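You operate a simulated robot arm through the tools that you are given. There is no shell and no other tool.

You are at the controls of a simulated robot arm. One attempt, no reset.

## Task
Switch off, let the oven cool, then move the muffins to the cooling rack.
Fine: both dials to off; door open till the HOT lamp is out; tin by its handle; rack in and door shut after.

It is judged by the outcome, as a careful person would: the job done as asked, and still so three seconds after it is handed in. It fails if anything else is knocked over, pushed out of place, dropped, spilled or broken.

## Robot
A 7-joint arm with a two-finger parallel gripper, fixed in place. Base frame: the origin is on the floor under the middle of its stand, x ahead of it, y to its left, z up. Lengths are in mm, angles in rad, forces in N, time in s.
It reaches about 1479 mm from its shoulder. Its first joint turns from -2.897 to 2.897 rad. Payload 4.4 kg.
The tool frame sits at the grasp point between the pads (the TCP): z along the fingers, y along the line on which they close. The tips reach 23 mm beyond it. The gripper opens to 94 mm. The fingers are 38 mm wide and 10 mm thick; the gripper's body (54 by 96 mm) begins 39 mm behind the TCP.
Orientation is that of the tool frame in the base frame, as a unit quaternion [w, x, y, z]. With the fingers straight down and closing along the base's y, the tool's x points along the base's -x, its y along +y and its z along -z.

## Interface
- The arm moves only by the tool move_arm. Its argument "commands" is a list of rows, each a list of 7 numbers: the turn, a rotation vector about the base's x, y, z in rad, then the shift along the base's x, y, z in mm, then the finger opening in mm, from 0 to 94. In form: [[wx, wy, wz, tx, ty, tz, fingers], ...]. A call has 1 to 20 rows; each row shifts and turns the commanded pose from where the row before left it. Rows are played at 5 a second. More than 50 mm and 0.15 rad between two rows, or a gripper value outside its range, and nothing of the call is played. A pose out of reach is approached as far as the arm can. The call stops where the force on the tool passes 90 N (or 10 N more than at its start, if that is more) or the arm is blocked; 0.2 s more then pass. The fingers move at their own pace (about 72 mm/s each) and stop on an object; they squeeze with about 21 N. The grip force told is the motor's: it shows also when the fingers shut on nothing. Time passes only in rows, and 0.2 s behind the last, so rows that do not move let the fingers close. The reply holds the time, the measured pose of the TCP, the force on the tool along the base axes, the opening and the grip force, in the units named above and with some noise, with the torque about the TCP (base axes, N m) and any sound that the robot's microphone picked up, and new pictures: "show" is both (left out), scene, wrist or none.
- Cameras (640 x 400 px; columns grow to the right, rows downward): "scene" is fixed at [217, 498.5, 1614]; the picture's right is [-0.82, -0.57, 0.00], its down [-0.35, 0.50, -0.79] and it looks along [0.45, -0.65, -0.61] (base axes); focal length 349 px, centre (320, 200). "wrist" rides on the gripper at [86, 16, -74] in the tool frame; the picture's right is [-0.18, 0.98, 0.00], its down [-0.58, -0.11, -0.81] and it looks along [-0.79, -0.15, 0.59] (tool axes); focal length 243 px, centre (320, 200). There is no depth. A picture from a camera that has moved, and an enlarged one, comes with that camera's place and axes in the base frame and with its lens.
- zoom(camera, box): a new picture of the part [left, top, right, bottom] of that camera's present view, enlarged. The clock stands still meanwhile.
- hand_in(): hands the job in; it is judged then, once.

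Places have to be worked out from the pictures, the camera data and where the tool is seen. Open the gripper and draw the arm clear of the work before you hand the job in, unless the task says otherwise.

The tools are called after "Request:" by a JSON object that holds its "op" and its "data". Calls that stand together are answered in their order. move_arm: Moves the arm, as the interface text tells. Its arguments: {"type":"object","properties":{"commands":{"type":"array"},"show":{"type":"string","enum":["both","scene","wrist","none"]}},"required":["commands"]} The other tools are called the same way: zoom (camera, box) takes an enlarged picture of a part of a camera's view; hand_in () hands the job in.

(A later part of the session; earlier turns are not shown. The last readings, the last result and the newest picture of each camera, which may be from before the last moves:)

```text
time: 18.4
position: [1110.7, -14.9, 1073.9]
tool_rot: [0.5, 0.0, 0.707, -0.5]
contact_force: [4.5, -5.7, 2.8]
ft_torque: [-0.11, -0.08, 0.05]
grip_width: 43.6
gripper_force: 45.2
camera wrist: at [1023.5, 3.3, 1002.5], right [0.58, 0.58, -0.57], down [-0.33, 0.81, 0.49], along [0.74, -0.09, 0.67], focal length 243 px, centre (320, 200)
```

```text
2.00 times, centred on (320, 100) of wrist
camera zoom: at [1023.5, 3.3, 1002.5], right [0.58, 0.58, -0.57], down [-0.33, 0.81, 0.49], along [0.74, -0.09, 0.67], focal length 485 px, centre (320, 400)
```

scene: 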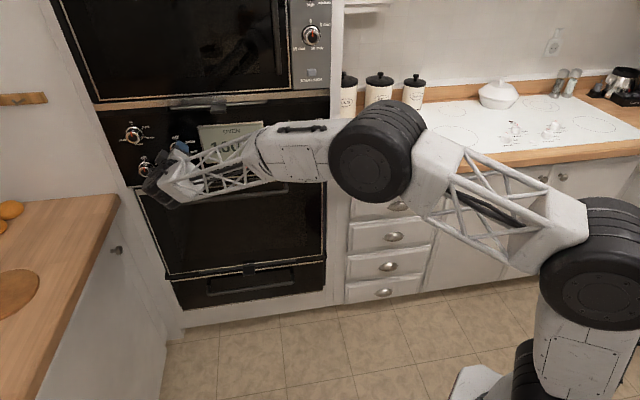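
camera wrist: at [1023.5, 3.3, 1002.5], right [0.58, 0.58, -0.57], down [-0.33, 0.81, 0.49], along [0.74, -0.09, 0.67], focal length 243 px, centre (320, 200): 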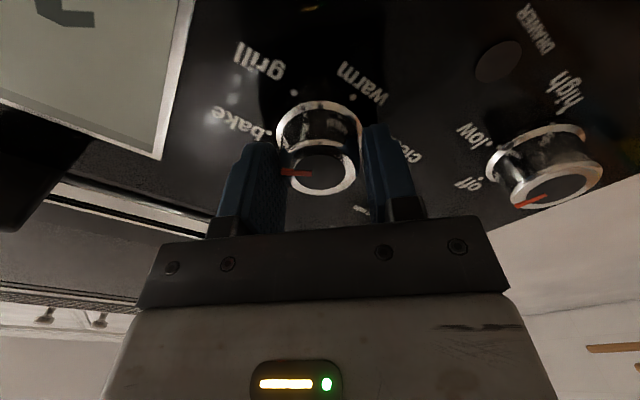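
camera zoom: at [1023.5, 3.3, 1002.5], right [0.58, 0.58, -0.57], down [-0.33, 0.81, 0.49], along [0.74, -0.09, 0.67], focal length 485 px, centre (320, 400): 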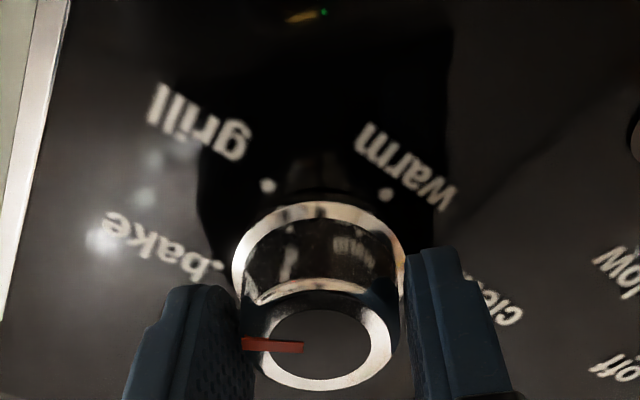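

The function knob is gripped with low side forces. I'll turn it 60° counter-clockwise from bake to off.

Request:
{"op": "move_arm", "data": {"commands": [[-0.0926, 0.0926, 0, 0, 0, 0, 32], [-0.0926, 0.0926, 0, 0, 0, 0, 32], [-0.0926, 0.0926, 0, 0, 0, 0, 32], [-0.0926, 0.0926, 0, 0, 0, 0, 32], [-0.0926, 0.0926, 0, 0, 0, 0, 32], [-0.0926, 0.0926, 0, 0, 0, 0, 32], [-0.0926, 0.0926, 0, 0, 0, 0, 32], [-0.0926, 0.0926, 0, 0, 0, 0, 32], [0, 0, 0, 0, 0, 0, 32]], "show": "both"}}

Request:
{"op": "zoom", "data": {"camera": "wrist", "box": [160, 0, 480, 200]}}

```text
time: 20.4
position: [1109.2, -13.8, 1074.6]
tool_rot: [-0.183, 0.355, -0.611, 0.683]
contact_force: [-1.5, -16.2, 8.4]
ft_torque: [0.07, -0.41, -0.28]
grip_width: 43.1
gripper_force: 44.8
camera wrist: at [996.3, -23.1, 1082.1], right [-0.06, -0.06, -1.0], down [-0.15, 0.99, -0.05], along [0.99, 0.15, -0.06], focal length 243 px, centre (320, 200)
```

scene: 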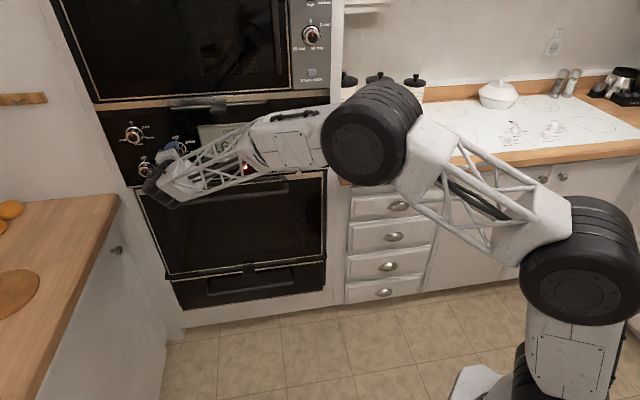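
wrist: 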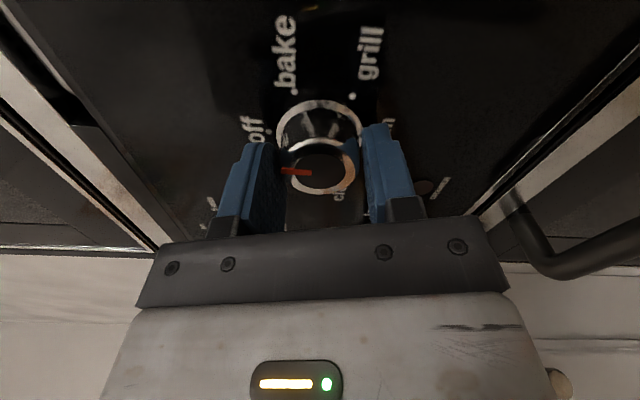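

```text
2.00 times, centred on (320, 100) of wrist
camera zoom: at [996.3, -23.1, 1082.1], right [-0.06, -0.06, -1.0], down [-0.15, 0.99, -0.05], along [0.99, 0.15, -0.06], focal length 485 px, centre (320, 400)
```

zoom: 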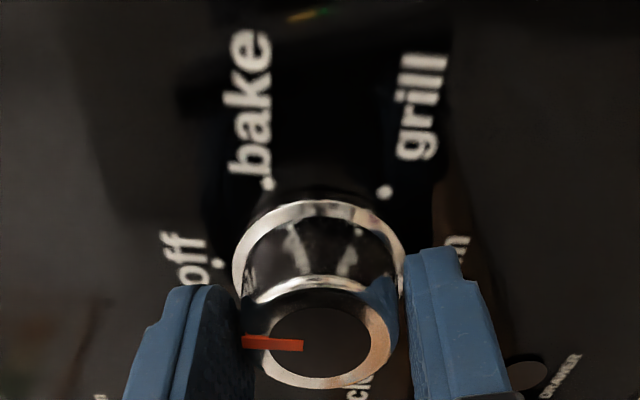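

The pointer computes to within about 2° of vertical, at off. I'll release and back out to verify.

Request:
{"op": "move_arm", "data": {"commands": [[0, 0, 0, 0, 0, 0, 50], [0, 0, 0, 0, 0, 0, 70], [0, 0, 0, 0, 0, 0, 70], [0, 0, 0, -14, 14, 0, 70], [0, 0, 0, -21, 21, 0, 70], [0, 0, 0, -28, 28, 0, 70]], "show": "both"}}

Request:
{"op": "zoom", "data": {"camera": "wrist", "box": [160, 0, 480, 200]}}

Request:
{"op": "zoom", "data": {"camera": "scene", "box": [110, 100, 340, 194]}}

```text
time: 21.8
position: [1047.0, 48.9, 1074.9]
tool_rot: [-0.182, 0.355, -0.612, 0.683]
contact_force: [0.7, 0.5, -0.8]
ft_torque: [-0.02, -0.01, -0.02]
grip_width: 70.0
gripper_force: 0.1
camera wrist: at [933.1, 39.6, 1081.1], right [-0.06, -0.06, -1.0], down [-0.15, 0.99, -0.05], along [0.99, 0.15, -0.06], focal length 243 px, centre (320, 200)
```

scene: 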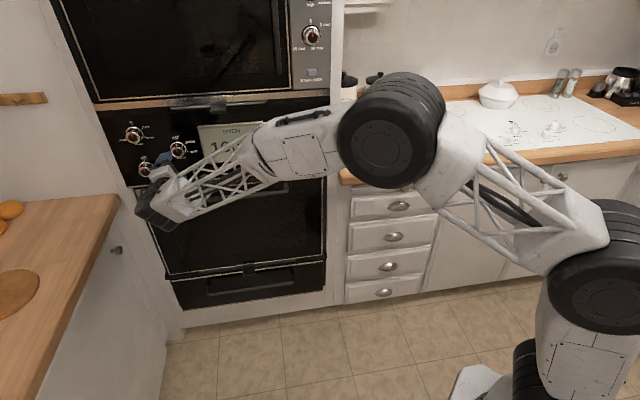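
wrist: 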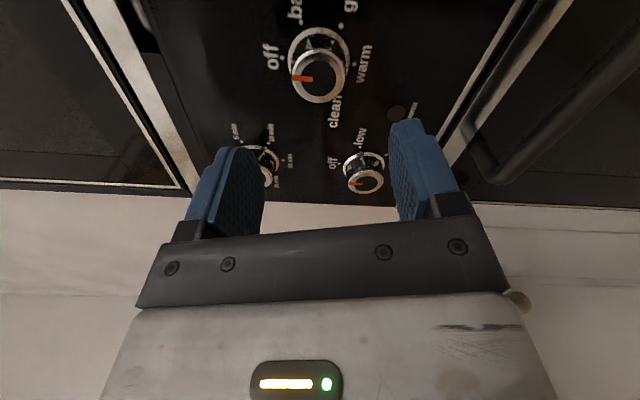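

```text
2.00 times, centred on (320, 100) of wrist
camera zoom: at [933.1, 39.6, 1081.1], right [-0.06, -0.06, -1.0], down [-0.15, 0.99, -0.05], along [0.99, 0.15, -0.06], focal length 485 px, centre (320, 400)
```

zoom: 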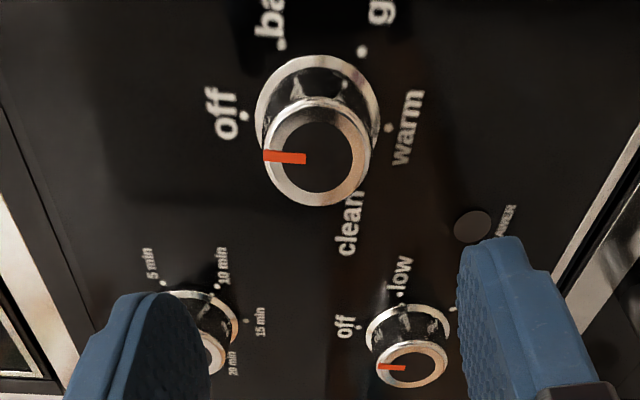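

```text
2.78 times, centred on (225, 147) of scene
camera zoom: at [217.0, 498.5, 1614.0], right [-0.82, -0.57, 0.0], down [-0.35, 0.5, -0.79], along [0.45, -0.65, -0.61], focal length 972 px, centre (584, 348)
```

zoom: 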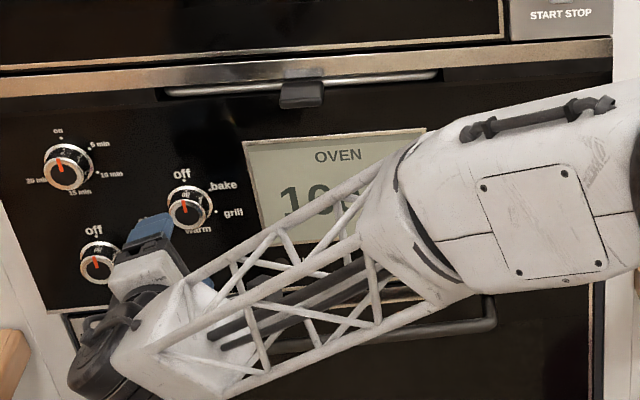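

Both dials read off, with the function pointer parallel to the drawer dial's off pointer. Next is the door: I'll position in front of its handle, with the gripper horizontal and the fingers closing vertically, to view and measure the bar.

Request:
{"op": "move_arm", "data": {"commands": [[0.037, -0.037, 0, -29.8, -11.2, -20, 70], [0.037, -0.037, 0, -29.8, -11.2, -29, 70], [0.037, -0.037, 0, -29.8, -11.2, -32, 70], [0.037, -0.037, 0, -29.8, -11.2, -32, 70], [0.037, -0.037, 0, -29.8, -11.2, -32, 70], [0, 0, 0, 0, 0, 0, 70]], "show": "both"}}

Request:
{"op": "zoom", "data": {"camera": "scene", "box": [130, 150, 340, 281]}}

```text
time: 23.2
position: [898.7, -5.9, 929.9]
tool_rot: [-0.27, 0.272, -0.653, 0.654]
contact_force: [-1.0, 0.3, 0.7]
ft_torque: [-0.01, -0.02, 0.02]
grip_width: 70.1
gripper_force: 0.1
camera wrist: at [785.3, -14.5, 914.0], right [0.13, 0.13, -0.98], down [-0.16, 0.98, 0.11], along [0.98, 0.14, 0.15], focal length 243 px, centre (320, 200)
```

scene: 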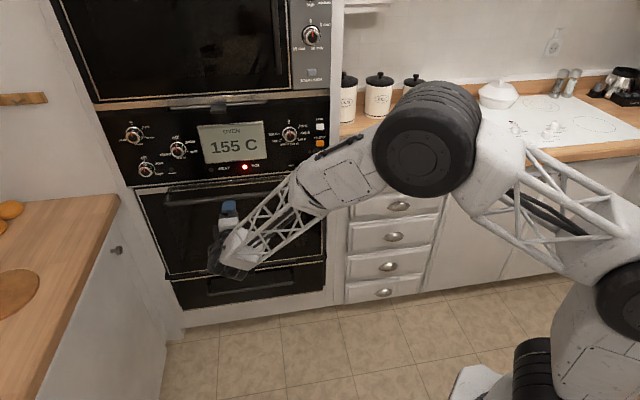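
wrist: 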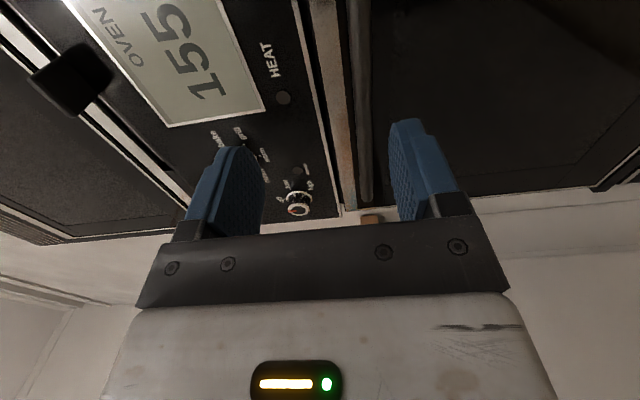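

```text
3.05 times, centred on (235, 216) of scene
camera zoom: at [217.0, 498.5, 1614.0], right [-0.82, -0.57, 0.0], down [-0.35, 0.5, -0.79], along [0.45, -0.65, -0.61], focal length 1064 px, centre (579, 153)
```

zoom: 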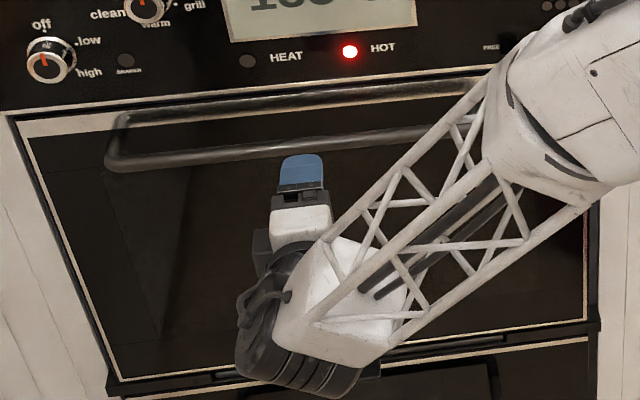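

The display now shows 155 C. I'll zoom the wrist view on the bar between the fingers to triangulate it.

Request:
{"op": "zoom", "data": {"camera": "wrist", "box": [240, 0, 480, 220]}}

Request:
{"op": "zoom", "data": {"camera": "scene", "box": [150, 170, 240, 226]}}

```text
1.82 times, centred on (360, 110) of wrist
camera zoom: at [785.3, -14.5, 914.0], right [0.13, 0.13, -0.98], down [-0.16, 0.98, 0.11], along [0.98, 0.14, 0.15], focal length 441 px, centre (247, 364)
```

zoom: 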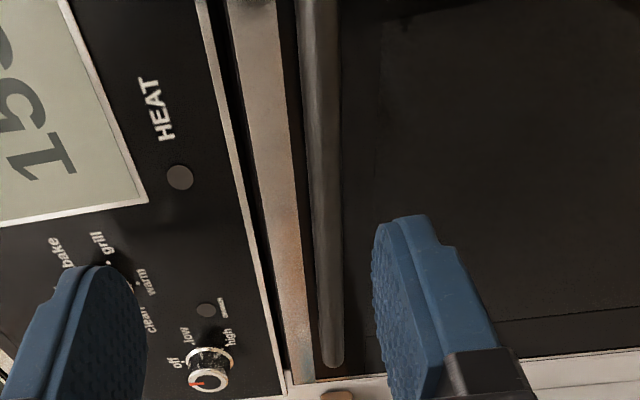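

```text
7.11 times, centred on (195, 198) of scene
camera zoom: at [217.0, 498.5, 1614.0], right [-0.82, -0.57, 0.0], down [-0.35, 0.5, -0.79], along [0.45, -0.65, -0.61], focal length 2483 px, centre (1209, 214)
```

zoom: 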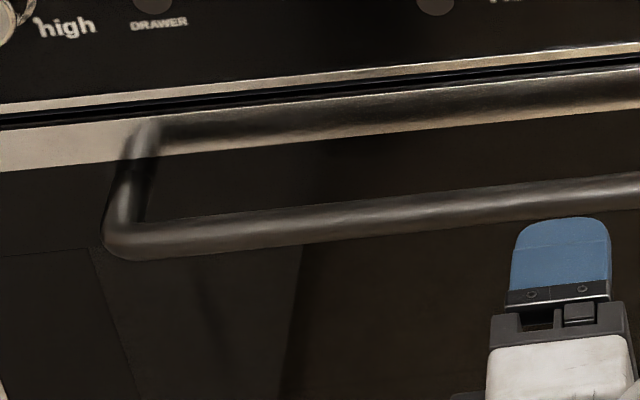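

The bar triangulates to n≈783, z≈898, spanning r≈-840 to -450, with about 45 mm clearance to the door. I'll line up just short of it with the fingers spread above and below.

Request:
{"op": "move_arm", "data": {"commands": [[0, 0, 0, 20, -14, -16, 70], [0, 0, 0, 23, -16, -15.5, 70], [0, 0, 0, 23, -15.7, 0, 70], [0, 0, 0, 0, 0, 0, 70]], "show": "both"}}

Request:
{"op": "zoom", "data": {"camera": "wrist", "box": [200, 0, 480, 220]}}

Request:
{"op": "zoom", "data": {"camera": "scene", "box": [150, 160, 300, 254]}}

```text
time: 24.2
position: [965.0, -52.1, 897.8]
tool_rot: [-0.27, 0.272, -0.652, 0.654]
contact_force: [0.4, 0.4, 0.2]
ft_torque: [0.01, 0.0, 0.0]
grip_width: 69.9
gripper_force: 0.1
camera wrist: at [851.2, -60.7, 881.2], right [0.13, 0.13, -0.98], down [-0.16, 0.98, 0.11], along [0.98, 0.14, 0.15], focal length 243 px, centre (320, 200)
```

scene: 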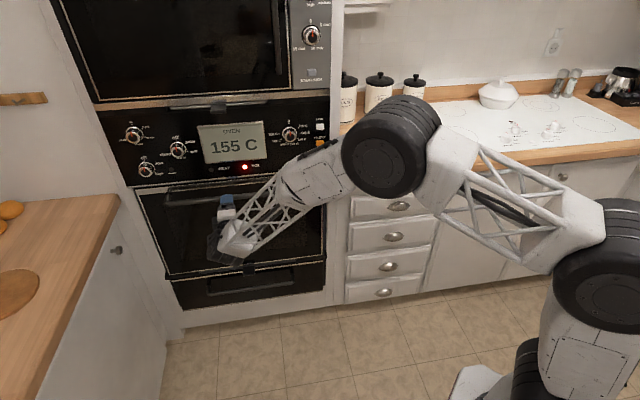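
wrist: 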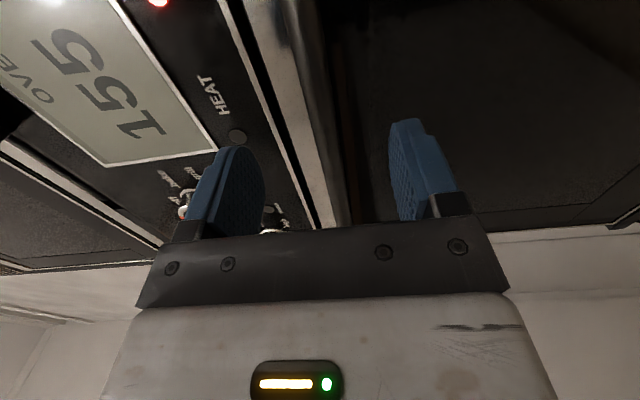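

```text
1.82 times, centred on (340, 110) of wrist
camera zoom: at [851.2, -60.7, 881.2], right [0.13, 0.13, -0.98], down [-0.16, 0.98, 0.11], along [0.98, 0.14, 0.15], focal length 441 px, centre (284, 364)
```

zoom: 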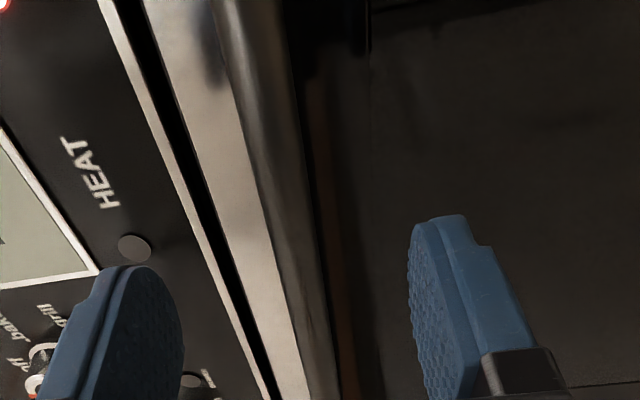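

```text
4.26 times, centred on (225, 207) of scene
camera zoom: at [217.0, 498.5, 1614.0], right [-0.82, -0.57, 0.0], down [-0.35, 0.5, -0.79], along [0.45, -0.65, -0.61], focal length 1486 px, centre (724, 170)
```

zoom: 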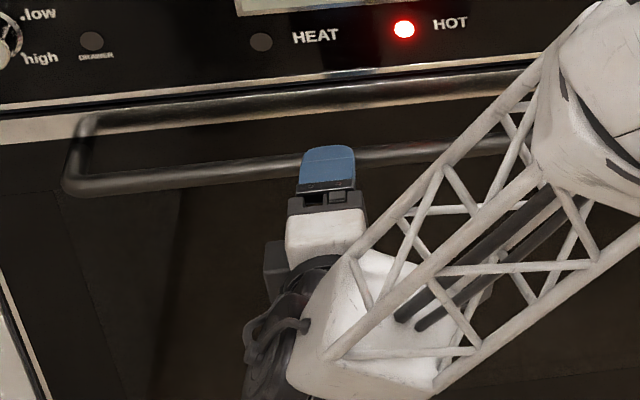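

Triangulating from the two wrist views puts the bar at n≈781, z≈896.6, centred between the fingers. I'll advance 60 mm and close on it.

Request:
{"op": "move_arm", "data": {"commands": [[0, 0, 0, 14.1, -14.1, -0.5, 70], [0, 0, 0, 14.1, -14.1, -0.5, 70], [0, 0, 0, 14.1, -14.1, 0, 70], [0, 0, 0, 0, 0, 0, 40], [0, 0, 0, 0, 0, 0, 20], [0, 0, 0, 0, 0, 0, 8], [0, 0, 0, 0, 0, 0, 8]], "show": "both"}}

Request:
{"op": "zoom", "data": {"camera": "wrist", "box": [200, 0, 480, 220]}}

```text
time: 25.8
position: [1007.3, -94.1, 896.9]
tool_rot: [-0.27, 0.272, -0.652, 0.654]
contact_force: [1.2, -3.0, 2.9]
ft_torque: [1.08, -1.07, 0.06]
grip_width: 17.9
gripper_force: 44.8
camera wrist: at [894.2, -102.4, 881.0], right [0.13, 0.13, -0.98], down [-0.16, 0.98, 0.11], along [0.98, 0.14, 0.15], focal length 243 px, centre (320, 200)
```

scene: 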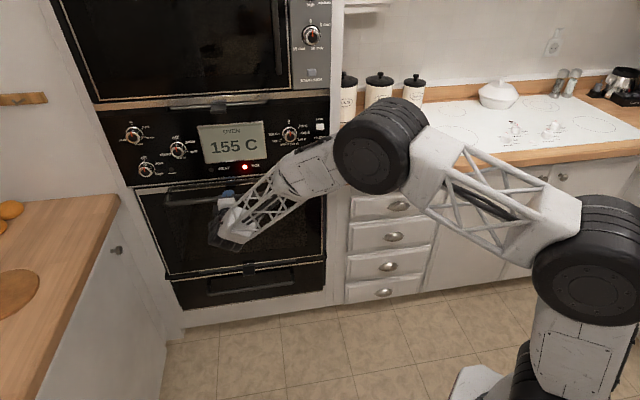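
wrist: 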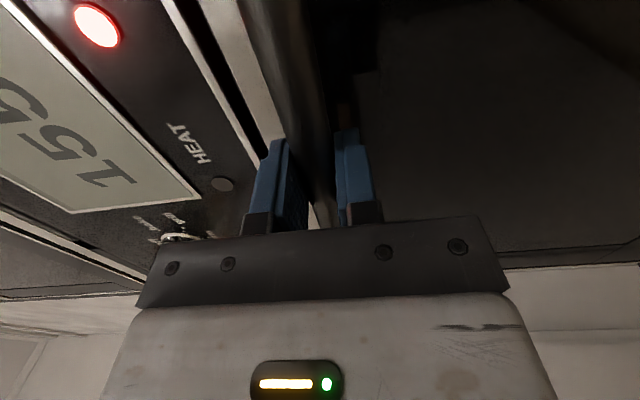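

```text
1.82 times, centred on (340, 110) of wrist
camera zoom: at [894.2, -102.4, 881.0], right [0.13, 0.13, -0.98], down [-0.16, 0.98, 0.11], along [0.98, 0.14, 0.15], focal length 441 px, centre (284, 364)
```

zoom: 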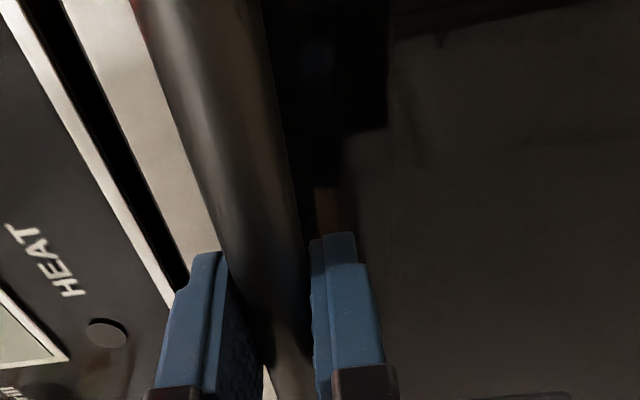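

The bar is gripped at 17.9 mm. I'll start pulling the door open along its arc by about 5° and watch the forces.

Request:
{"op": "move_arm", "data": {"commands": [[-0.0309, -0.0309, 0, -11.95, 11.95, -2.8, 8], [-0.0309, -0.0309, 0, -11.8, 11.8, -3.5, 8]], "show": "scene"}}

```text
time: 26.4
position: [983.3, -70.8, 890.9]
tool_rot: [-0.282, 0.26, -0.624, 0.681]
contact_force: [17.6, -1.9, -2.3]
ft_torque: [1.17, -1.26, -0.76]
grip_width: 18.1
gripper_force: 45.0
```

scene: 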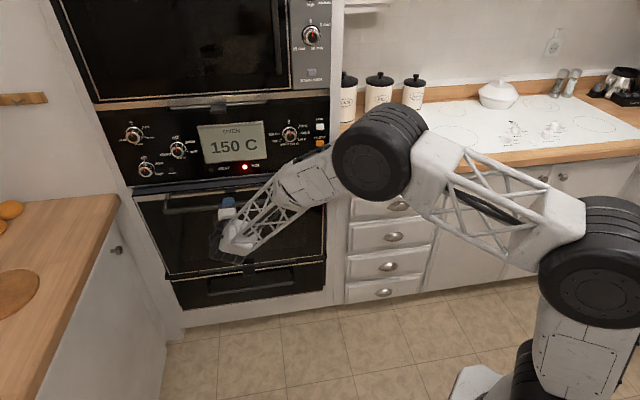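

The door is moving easily with about 14 N. I'll continue along the arc to about 25°.

Request:
{"op": "move_arm", "data": {"commands": [[-0.0617, -0.0617, 0, -23.3, 23.3, -9.1, 8], [-0.0617, -0.0617, 0, -22.6, 22.6, -12.1, 8], [-0.0617, -0.0617, 0, -21.8, 21.8, -14.7, 8], [-0.0617, -0.0617, 0, -20.8, 20.8, -17.4, 8]], "show": "both"}}

```text
time: 27.4
position: [894.1, 18.2, 836.5]
tool_rot: [-0.323, 0.207, -0.495, 0.78]
contact_force: [8.9, 5.9, -3.1]
ft_torque: [0.7, -0.66, 1.75]
grip_width: 17.8
gripper_force: 45.3
camera wrist: at [791.0, 0.0, 790.8], right [0.42, -0.17, -0.89], down [-0.14, 0.96, -0.25], along [0.9, 0.23, 0.38], focal length 243 px, centre (320, 200)
```

scene: 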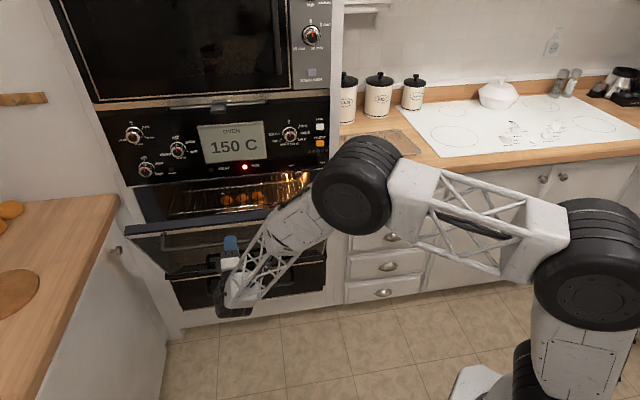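
wrist: 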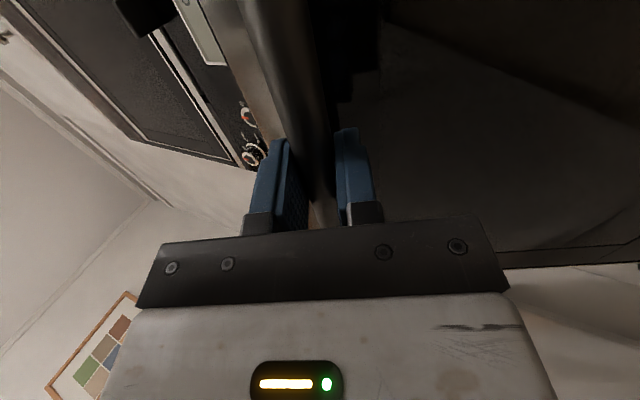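

The door is open about 25° with small forces, and I can see the lit rack and muffins inside. Continuing toward 45°.

Request:
{"op": "move_arm", "data": {"commands": [[-0.0617, -0.0617, 0, -19.7, 19.7, -19.9, 8], [-0.0617, -0.0617, 0, -18.4, 18.4, -22.2, 8], [-0.0617, -0.0617, 0, -16.9, 16.9, -24.4, 8], [-0.0617, -0.0617, 0, -15.3, 15.3, -26.4, 8]], "show": "both"}}

Request:
{"op": "zoom", "data": {"camera": "scene", "box": [130, 150, 340, 281]}}

```text
time: 28.4
position: [823.5, 89.4, 741.9]
tool_rot: [-0.352, 0.149, -0.352, 0.855]
contact_force: [12.3, -9.2, -35.1]
ft_torque: [0.85, -0.1, 0.38]
grip_width: 18.7
gripper_force: 11.2
camera wrist: at [733.6, 57.1, 679.0], right [0.62, -0.36, -0.7], down [-0.05, 0.87, -0.5], along [0.78, 0.34, 0.52], focal length 243 px, centre (320, 200)
```

scene: 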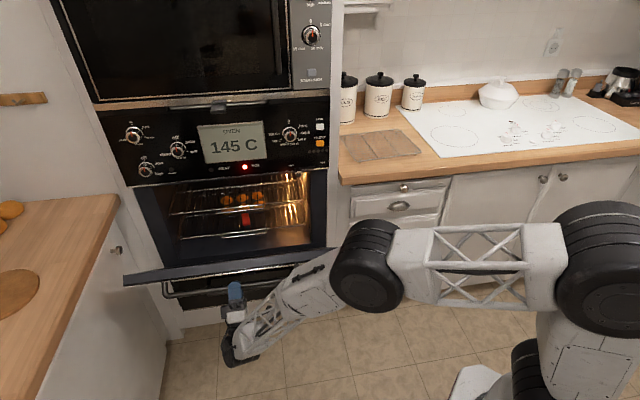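
wrist: 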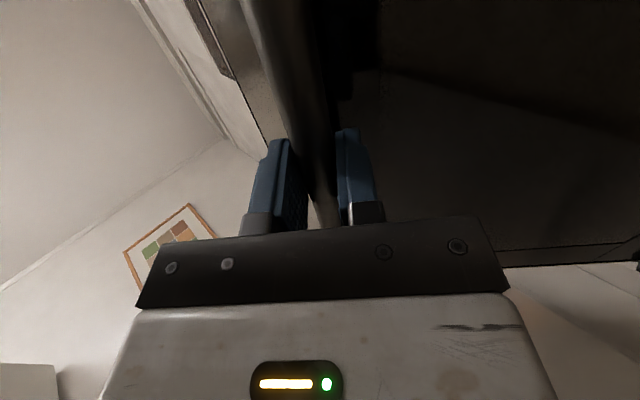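

```text
3.05 times, centred on (235, 216) of scene
camera zoom: at [217.0, 498.5, 1614.0], right [-0.82, -0.57, 0.0], down [-0.35, 0.5, -0.79], along [0.45, -0.65, -0.61], focal length 1064 px, centre (579, 153)
```

zoom: 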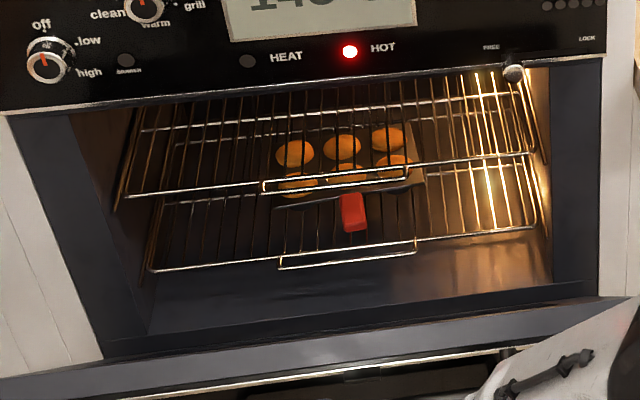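

The door is about 46° open with its weight now bearing about 35 N on the gripper, so I'll keep lowering it under control. Inside, the muffin tin with a red handle sits below the upper rack. Next two steps take it to 55°.

Request:
{"op": "move_arm", "data": {"commands": [[-0.0617, -0.0617, 0, -13.7, 13.7, -28.2, 8], [-0.0617, -0.0617, 0, -11.9, 11.9, -29.8, 8]], "show": "both"}}

```text
time: 29.0
position: [824.8, 91.9, 741.7]
tool_rot: [-0.355, 0.145, -0.343, 0.857]
contact_force: [-28.5, 4.5, 6.6]
ft_torque: [0.93, -1.12, 0.17]
grip_width: 17.9
gripper_force: 45.2
out of reach, approached as far as the arm can: row 1, 2
camera wrist: at [737.6, 58.2, 677.5], right [0.63, -0.37, -0.68], down [-0.04, 0.86, -0.51], along [0.77, 0.35, 0.53], focal length 243 px, centre (320, 200)
```

scene: 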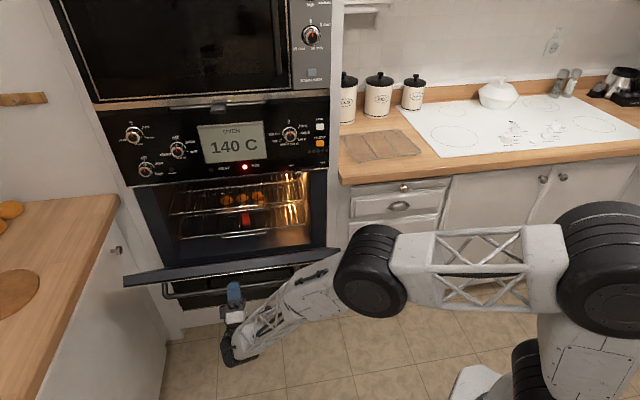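
wrist: 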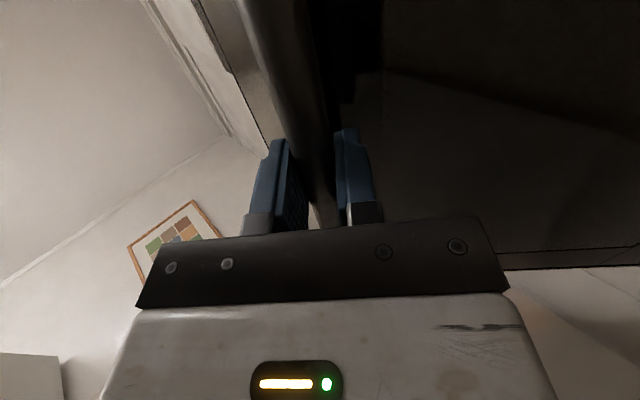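

The arm can't pitch further up in this pose. I'll loosen the fingers slightly while still caging the bar, to learn whether the door holds itself.

Request:
{"op": "move_arm", "data": {"commands": [[0, 0, 0, 0, 0, 0, 22], [0, 0, 0, 0, 0, 0, 26], [0, 0, 0, 0, 0, 0, 26]], "show": "both"}}

Request:
{"op": "zoom", "data": {"camera": "wrist", "box": [200, 60, 440, 240]}}

```text
time: 29.8
position: [825.4, 90.7, 740.7]
tool_rot: [-0.354, 0.146, -0.343, 0.858]
contact_force: [-2.7, 10.0, -9.1]
ft_torque: [-0.25, -0.2, -0.13]
grip_width: 26.2
gripper_force: 0.2
camera wrist: at [737.7, 57.9, 676.7], right [0.63, -0.37, -0.68], down [-0.04, 0.86, -0.51], along [0.78, 0.35, 0.52], focal length 243 px, centre (320, 200)
```

scene: 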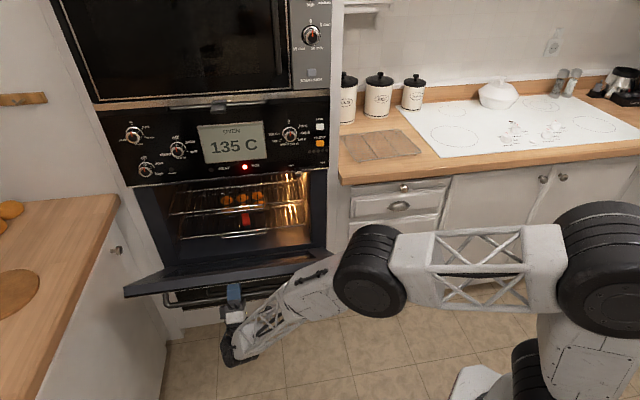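
wrist: 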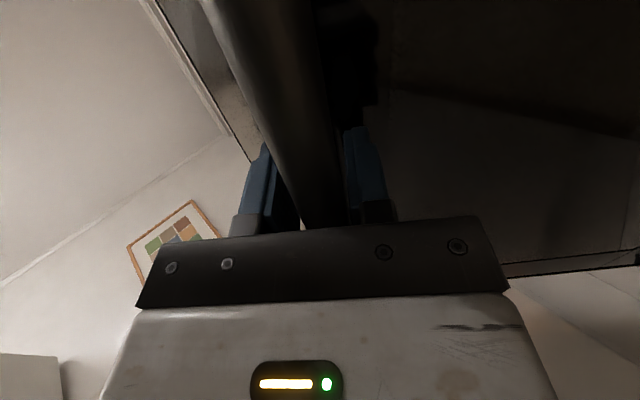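

```text
2.22 times, centred on (320, 150) of wrist
camera zoom: at [737.7, 57.9, 676.7], right [0.63, -0.37, -0.68], down [-0.04, 0.86, -0.51], along [0.78, 0.35, 0.52], focal length 539 px, centre (320, 311)
```

zoom: 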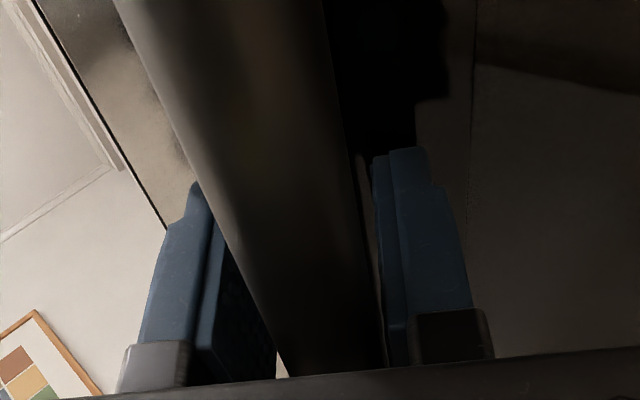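

Loosened, the door settled a few degrees further and rests on the gripper with about 13 N, so it wants to fall open. I'll lower it under control with the lower finger under the bar, levelling the gripper as I go. First stage is to about 60°.

Request:
{"op": "move_arm", "data": {"commands": [[0.0247, 0.0247, 0, -9.5, 9.5, -21.6, 26], [0.0247, 0.0247, 0, -9.5, 9.5, -21.6, 26], [0.0309, 0.0309, 0, -7.2, 7.2, -18.5, 26], [0.0309, 0.0309, 0, -7.2, 7.2, -18.5, 26]], "show": "both"}}

Request:
{"op": "zoom", "data": {"camera": "scene", "box": [110, 220, 350, 380]}}

```text
time: 30.8
position: [792.7, 124.9, 659.6]
tool_rot: [-0.342, 0.174, -0.41, 0.828]
contact_force: [7.8, -11.2, -12.3]
ft_torque: [-0.14, -0.19, 0.42]
grip_width: 34.4
gripper_force: 9.7
camera wrist: at [696.8, 97.7, 603.4], right [0.55, -0.29, -0.78], down [-0.09, 0.91, -0.4], along [0.83, 0.29, 0.47], focal length 243 px, centre (320, 200)
```

scene: 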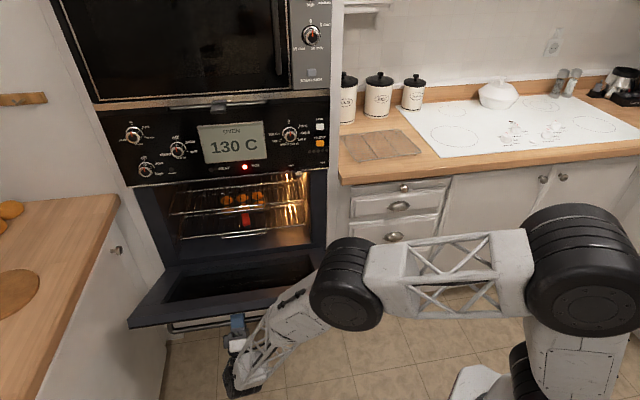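
wrist: 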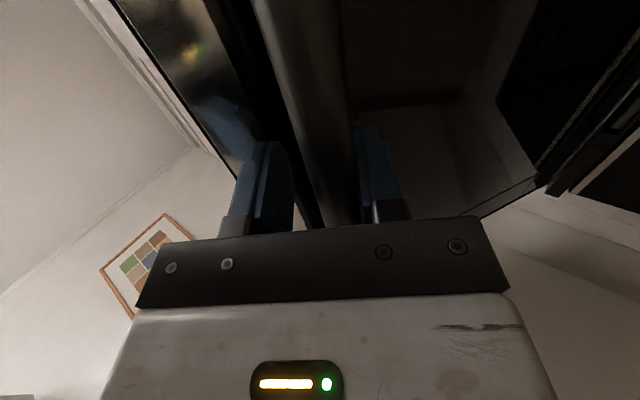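

```text
2.50 times, centred on (230, 300) of scene
camera zoom: at [217.0, 498.5, 1614.0], right [-0.82, -0.57, 0.0], down [-0.35, 0.5, -0.79], along [0.45, -0.65, -0.61], focal length 873 px, centre (545, -50)
```

zoom: 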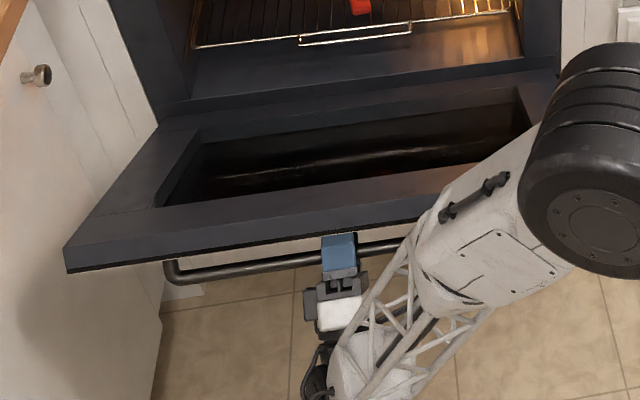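

The lowering works, and the door follows on the lower finger at around 60°. Continuing toward 70°.

Request:
{"op": "move_arm", "data": {"commands": [[0.037, 0.037, 0, -4.75, 4.75, -16.9, 26], [0.037, 0.037, 0, -4.75, 4.75, -16.9, 26], [0.037, 0.037, 0, -3.8, 3.8, -17.1, 26], [0.037, 0.037, 0, -3.8, 3.8, -17.1, 26]], "show": "both"}}

Request:
{"op": "zoom", "data": {"camera": "scene", "box": [110, 220, 350, 380]}}

```text
time: 31.8
position: [774.2, 140.6, 592.2]
tool_rot: [-0.323, 0.208, -0.494, 0.78]
contact_force: [0.9, -1.4, -6.1]
ft_torque: [0.06, -0.02, 0.08]
grip_width: 28.7
gripper_force: 2.8
camera wrist: at [671.8, 122.5, 547.0], right [0.42, -0.17, -0.89], down [-0.14, 0.96, -0.25], along [0.9, 0.23, 0.38], focal length 243 px, centre (320, 200)
```

scene: 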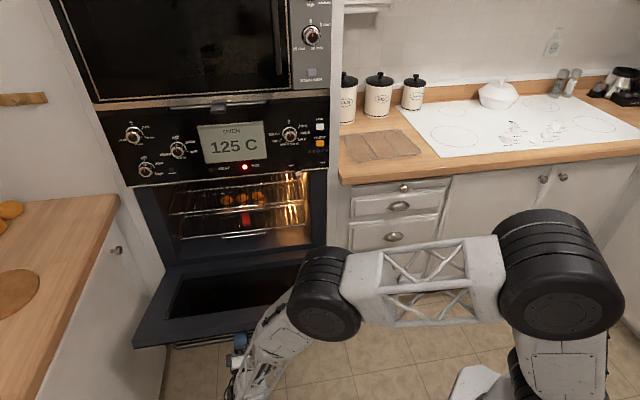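
wrist: 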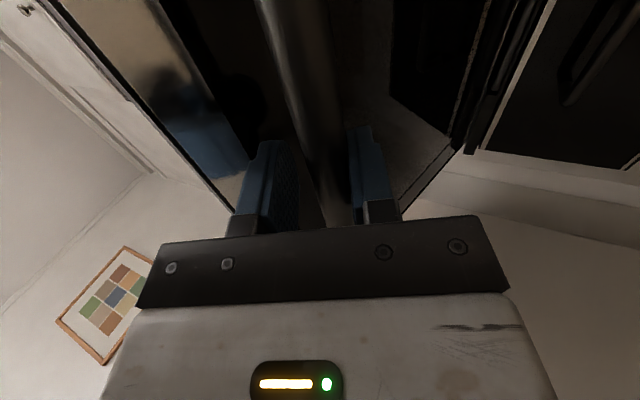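

```text
2.50 times, centred on (230, 300) of scene
camera zoom: at [217.0, 498.5, 1614.0], right [-0.82, -0.57, 0.0], down [-0.35, 0.5, -0.79], along [0.45, -0.65, -0.61], focal length 873 px, centre (545, -50)
```

zoom: 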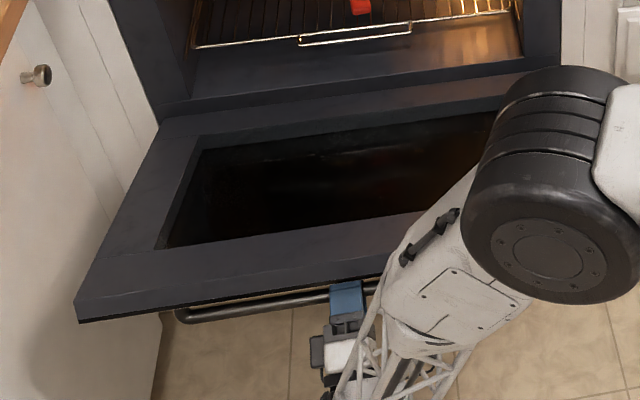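

Door is at about 70° with only about 6 N of load. Continuing toward 80°.

Request:
{"op": "move_arm", "data": {"commands": [[0.037, 0.037, 0, -2.5, 2.5, -16.9, 26], [0.037, 0.037, 0, -2.5, 2.5, -16.9, 26], [0.037, 0.037, 0, -1.5, 1.5, -17, 26], [0.037, 0.037, 0, -1.5, 1.5, -17, 26]], "show": "both"}}

Request:
{"op": "zoom", "data": {"camera": "scene", "box": [110, 220, 350, 380]}}

```text
time: 32.8
position: [767.2, 149.0, 525.0]
tool_rot: [-0.3, 0.242, -0.573, 0.723]
contact_force: [-1.2, -2.1, -4.7]
ft_torque: [0.1, -0.04, 0.01]
grip_width: 28.1
gripper_force: 2.2
camera wrist: at [658.1, 136.3, 492.4], right [0.28, -0.03, -0.96], down [-0.17, 0.98, -0.08], along [0.94, 0.18, 0.27], focal length 243 px, centre (320, 200)
```

scene: 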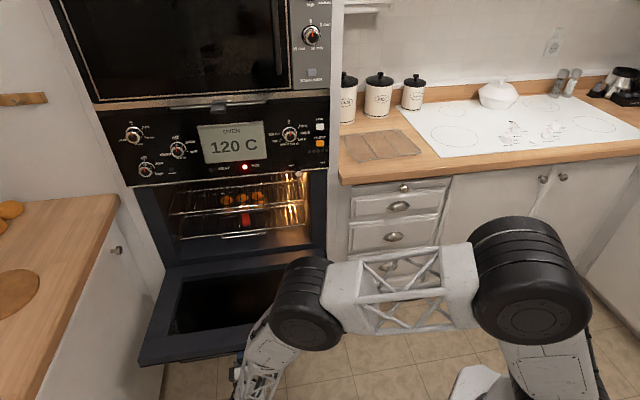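
wrist: 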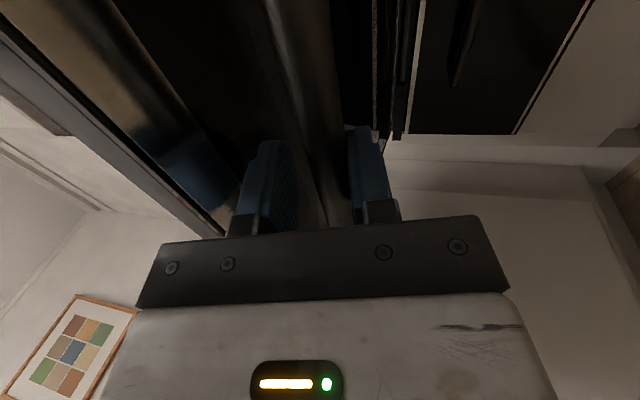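

```text
2.50 times, centred on (230, 300) of scene
camera zoom: at [217.0, 498.5, 1614.0], right [-0.82, -0.57, 0.0], down [-0.35, 0.5, -0.79], along [0.45, -0.65, -0.61], focal length 873 px, centre (545, -50)
```

zoom: 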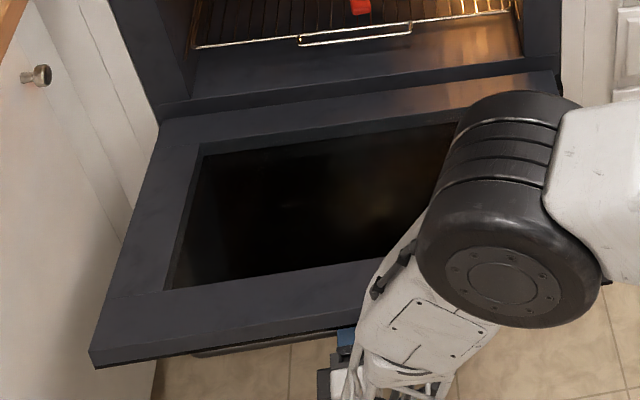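

About 80° open, with only about 5 N of load. I'll continue the last stretch while watching for the stop.

Request:
{"op": "move_arm", "data": {"commands": [[0.037, 0.037, 0, -0.4, 0.4, -16.8, 26], [0.037, 0.037, 0, -0.4, 0.4, -16.8, 26], [0.0432, 0.0432, 0, 0.5, -0.5, -14, 26]], "show": "both"}}

Request:
{"op": "zoom", "data": {"camera": "wrist", "box": [160, 20, 480, 240]}}

Request:
{"op": "zoom", "data": {"camera": "scene", "box": [110, 220, 350, 380]}}

```text
time: 33.6
position: [767.7, 150.2, 479.7]
tool_rot: [-0.28, 0.264, -0.631, 0.674]
contact_force: [0.0, 0.2, 0.0]
ft_torque: [-0.01, 0.01, 0.02]
grip_width: 26.2
gripper_force: 0.0
camera wrist: at [655.4, 140.0, 457.5], right [0.17, 0.08, -0.98], down [-0.17, 0.98, 0.05], along [0.97, 0.16, 0.18], focal length 243 px, centre (320, 200)
```

scene: 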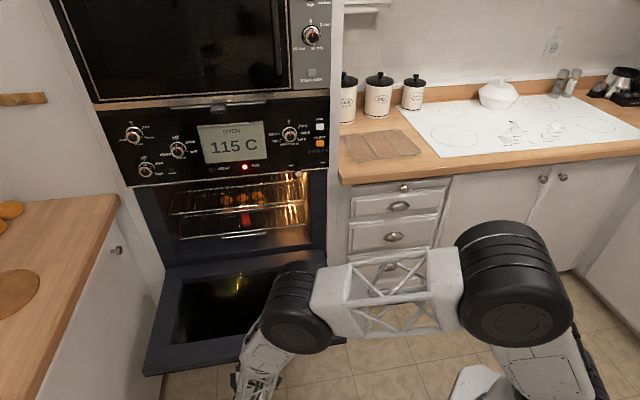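
wrist: 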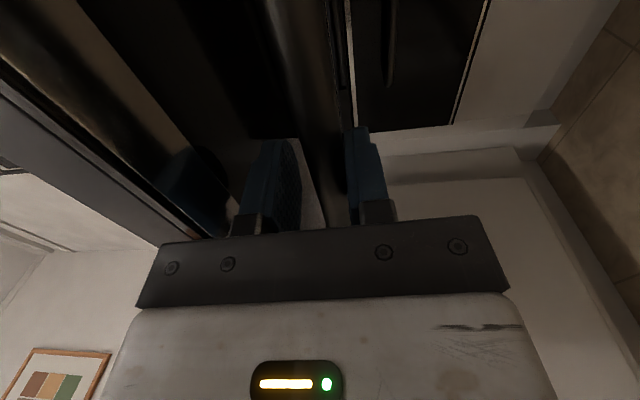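

```text
1.82 times, centred on (320, 130) of wrist
camera zoom: at [655.4, 140.0, 457.5], right [0.17, 0.08, -0.98], down [-0.17, 0.98, 0.05], along [0.97, 0.16, 0.18], focal length 441 px, centre (320, 327)
```

zoom: 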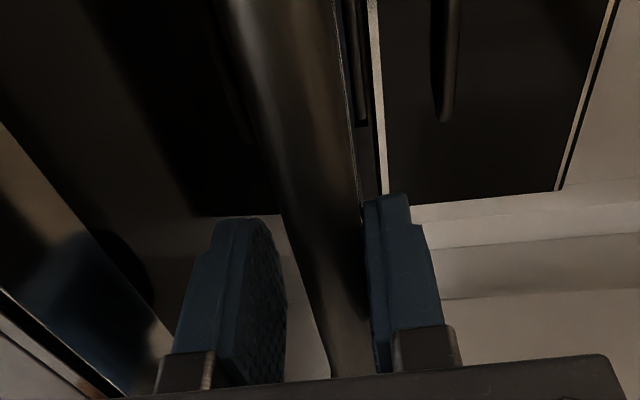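

```text
2.50 times, centred on (230, 300) of scene
camera zoom: at [217.0, 498.5, 1614.0], right [-0.82, -0.57, 0.0], down [-0.35, 0.5, -0.79], along [0.45, -0.65, -0.61], focal length 873 px, centre (545, -50)
```

zoom: 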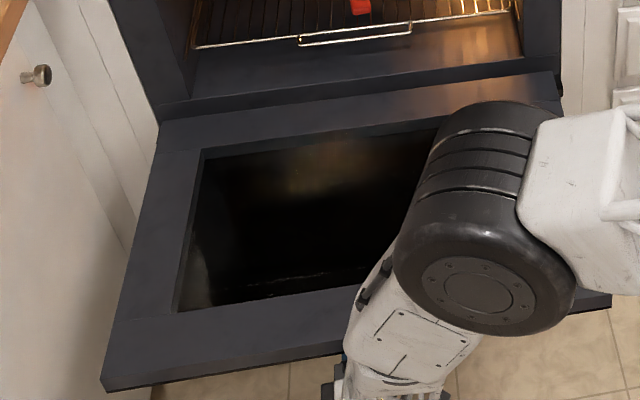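

Force is now zero, so the door may have reached its stop at about 86-88°. I'll lower a little more and see whether the bar follows.

Request:
{"op": "move_arm", "data": {"commands": [[0, 0, 0, 0, 0, -8, 30], [0, 0, 0, 0, 0, -2, 30], [0, 0, 0, 0, 0, 0, 30]], "show": "both"}}

Request:
{"op": "zoom", "data": {"camera": "wrist", "box": [160, 20, 480, 240]}}

Request:
{"op": "zoom", "data": {"camera": "scene", "box": [110, 220, 350, 380]}}

```text
time: 34.4
position: [767.1, 151.0, 468.0]
tool_rot: [-0.28, 0.264, -0.631, 0.673]
contact_force: [-0.1, 0.5, -0.1]
ft_torque: [-0.01, -0.03, 0.01]
grip_width: 29.9
gripper_force: 0.0
camera wrist: at [655.3, 140.3, 447.4], right [0.17, 0.08, -0.98], down [-0.17, 0.98, 0.05], along [0.97, 0.16, 0.18], focal length 243 px, centre (320, 200)
```

scene: 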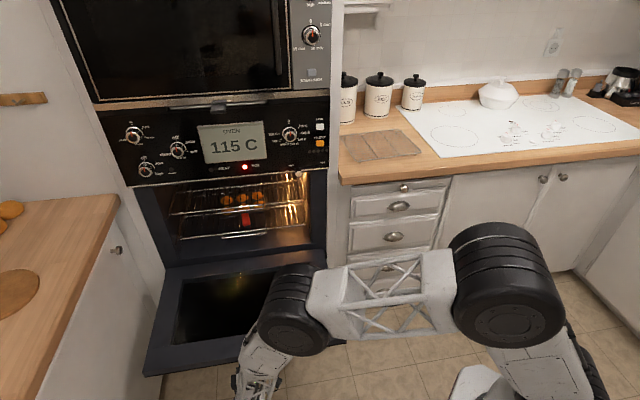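
wrist: 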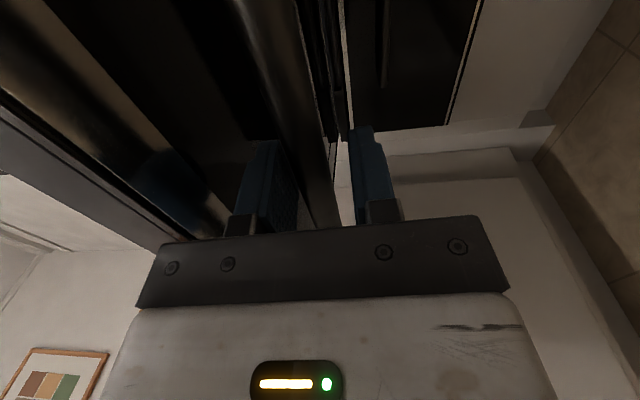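

```text
1.82 times, centred on (320, 130) of wrist
camera zoom: at [655.3, 140.3, 447.4], right [0.17, 0.08, -0.98], down [-0.17, 0.98, 0.05], along [0.97, 0.16, 0.18], focal length 441 px, centre (320, 327)
```

zoom: 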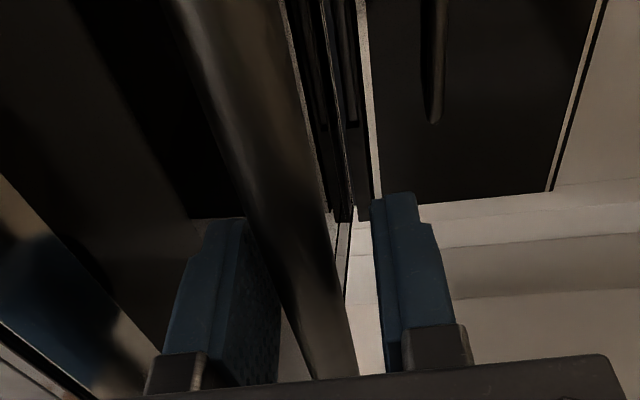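

```text
2.50 times, centred on (230, 300) of scene
camera zoom: at [217.0, 498.5, 1614.0], right [-0.82, -0.57, 0.0], down [-0.35, 0.5, -0.79], along [0.45, -0.65, -0.61], focal length 873 px, centre (545, -50)
```

zoom: 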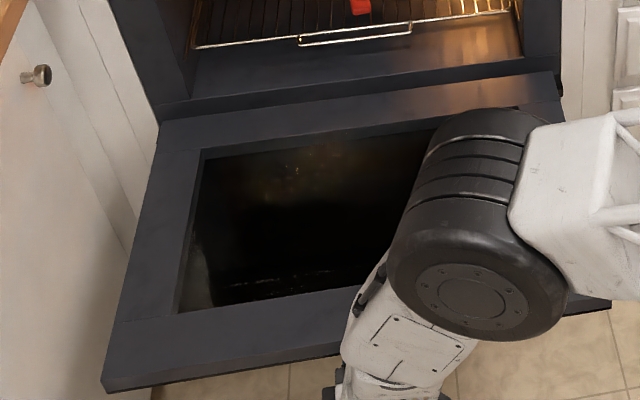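

The bar stayed put while I dropped 10 mm, so the door is at its open stop. I'll centre around the bar and slide straight out.

Request:
{"op": "move_arm", "data": {"commands": [[0, 0, 0, 0, 0, 2, 36], [0, 0, 0, -10, 10, 0, 36], [0, 0, 0, -14, 14, 0, 36], [0, 0, 0, -14, 14, 0, 36], [0, 0, 0, -14, 14, 0, 36], [0, 0, 0, -14, 14, 0, 36]], "show": "both"}}

```text
time: 35.8
position: [700.4, 217.2, 470.1]
tool_rot: [-0.28, 0.265, -0.631, 0.673]
contact_force: [0.3, 0.5, -0.8]
ft_torque: [-0.02, -0.03, 0.02]
grip_width: 36.1
gripper_force: 0.1
camera wrist: at [588.2, 206.1, 449.2], right [0.17, 0.08, -0.98], down [-0.17, 0.98, 0.05], along [0.97, 0.16, 0.18], focal length 243 px, centre (320, 200)
```

scene: 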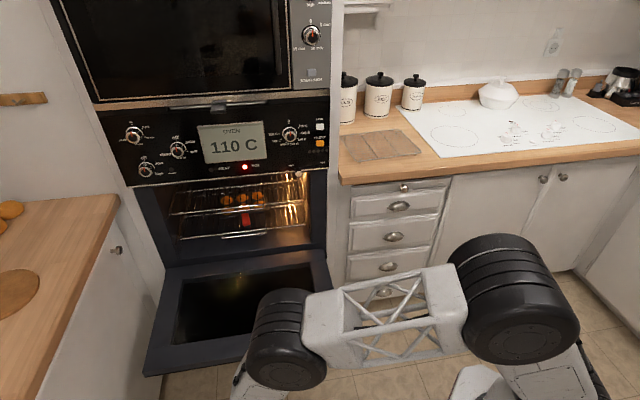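
wrist: 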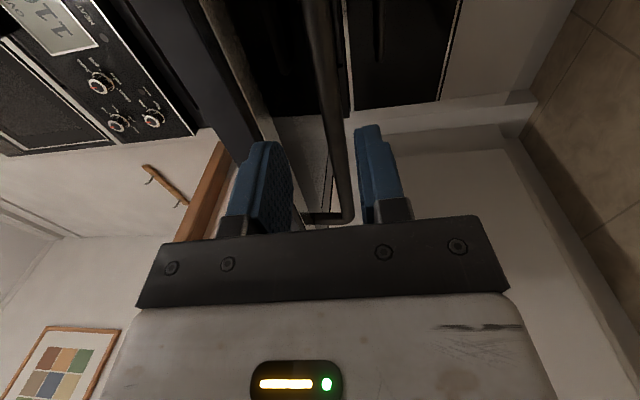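

Clear of the door, with the display at 110 C and HOT still lit. While it cools I'll study the oven interior.

Request:
{"op": "zoom", "data": {"camera": "scene", "box": [140, 165, 340, 285]}}

Request:
{"op": "zoom", "data": {"camera": "scene", "box": [190, 175, 290, 240]}}

Request:
{"op": "zoom", "data": {"camera": "scene", "box": [130, 240, 350, 390]}}

```text
3.20 times, centred on (240, 225) of scene
camera zoom: at [217.0, 498.5, 1614.0], right [-0.82, -0.57, 0.0], down [-0.35, 0.5, -0.79], along [0.45, -0.65, -0.61], focal length 1117 px, centre (576, 120)
```

zoom: 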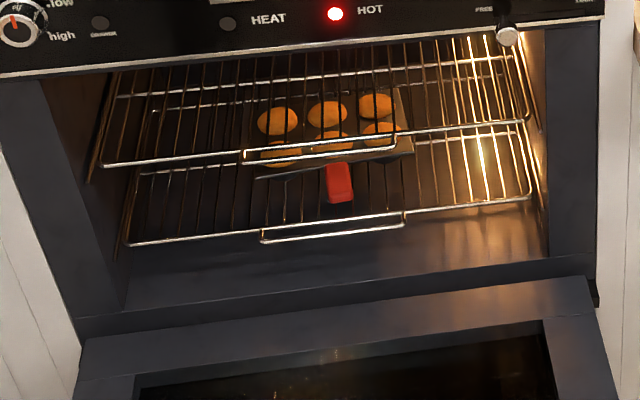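

```text
6.15 times, centred on (240, 208) of scene
camera zoom: at [217.0, 498.5, 1614.0], right [-0.82, -0.57, 0.0], down [-0.35, 0.5, -0.79], along [0.45, -0.65, -0.61], focal length 2148 px, centre (812, 154)
```

zoom: 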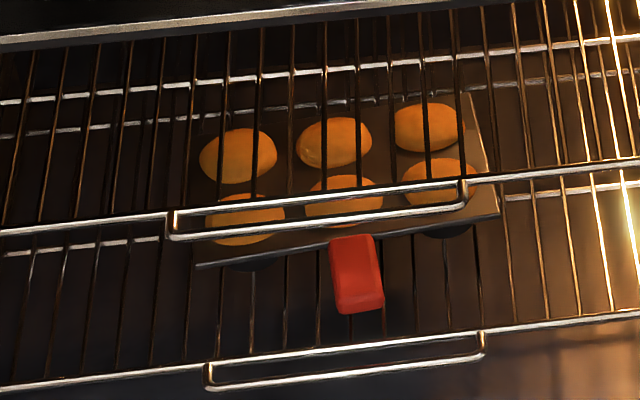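

```text
2.67 times, centred on (240, 315) of scene
camera zoom: at [217.0, 498.5, 1614.0], right [-0.82, -0.57, 0.0], down [-0.35, 0.5, -0.79], along [0.45, -0.65, -0.61], focal length 931 px, centre (533, -107)
```

zoom: 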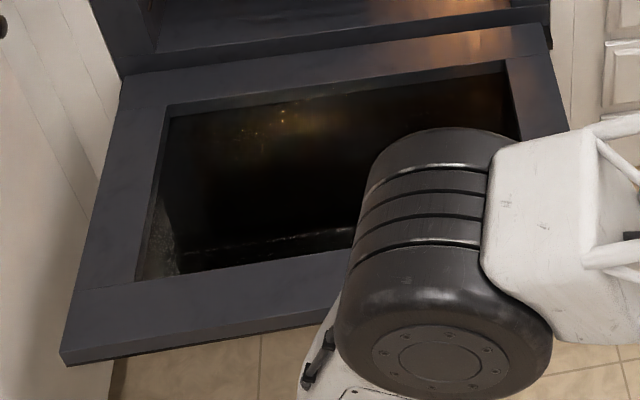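

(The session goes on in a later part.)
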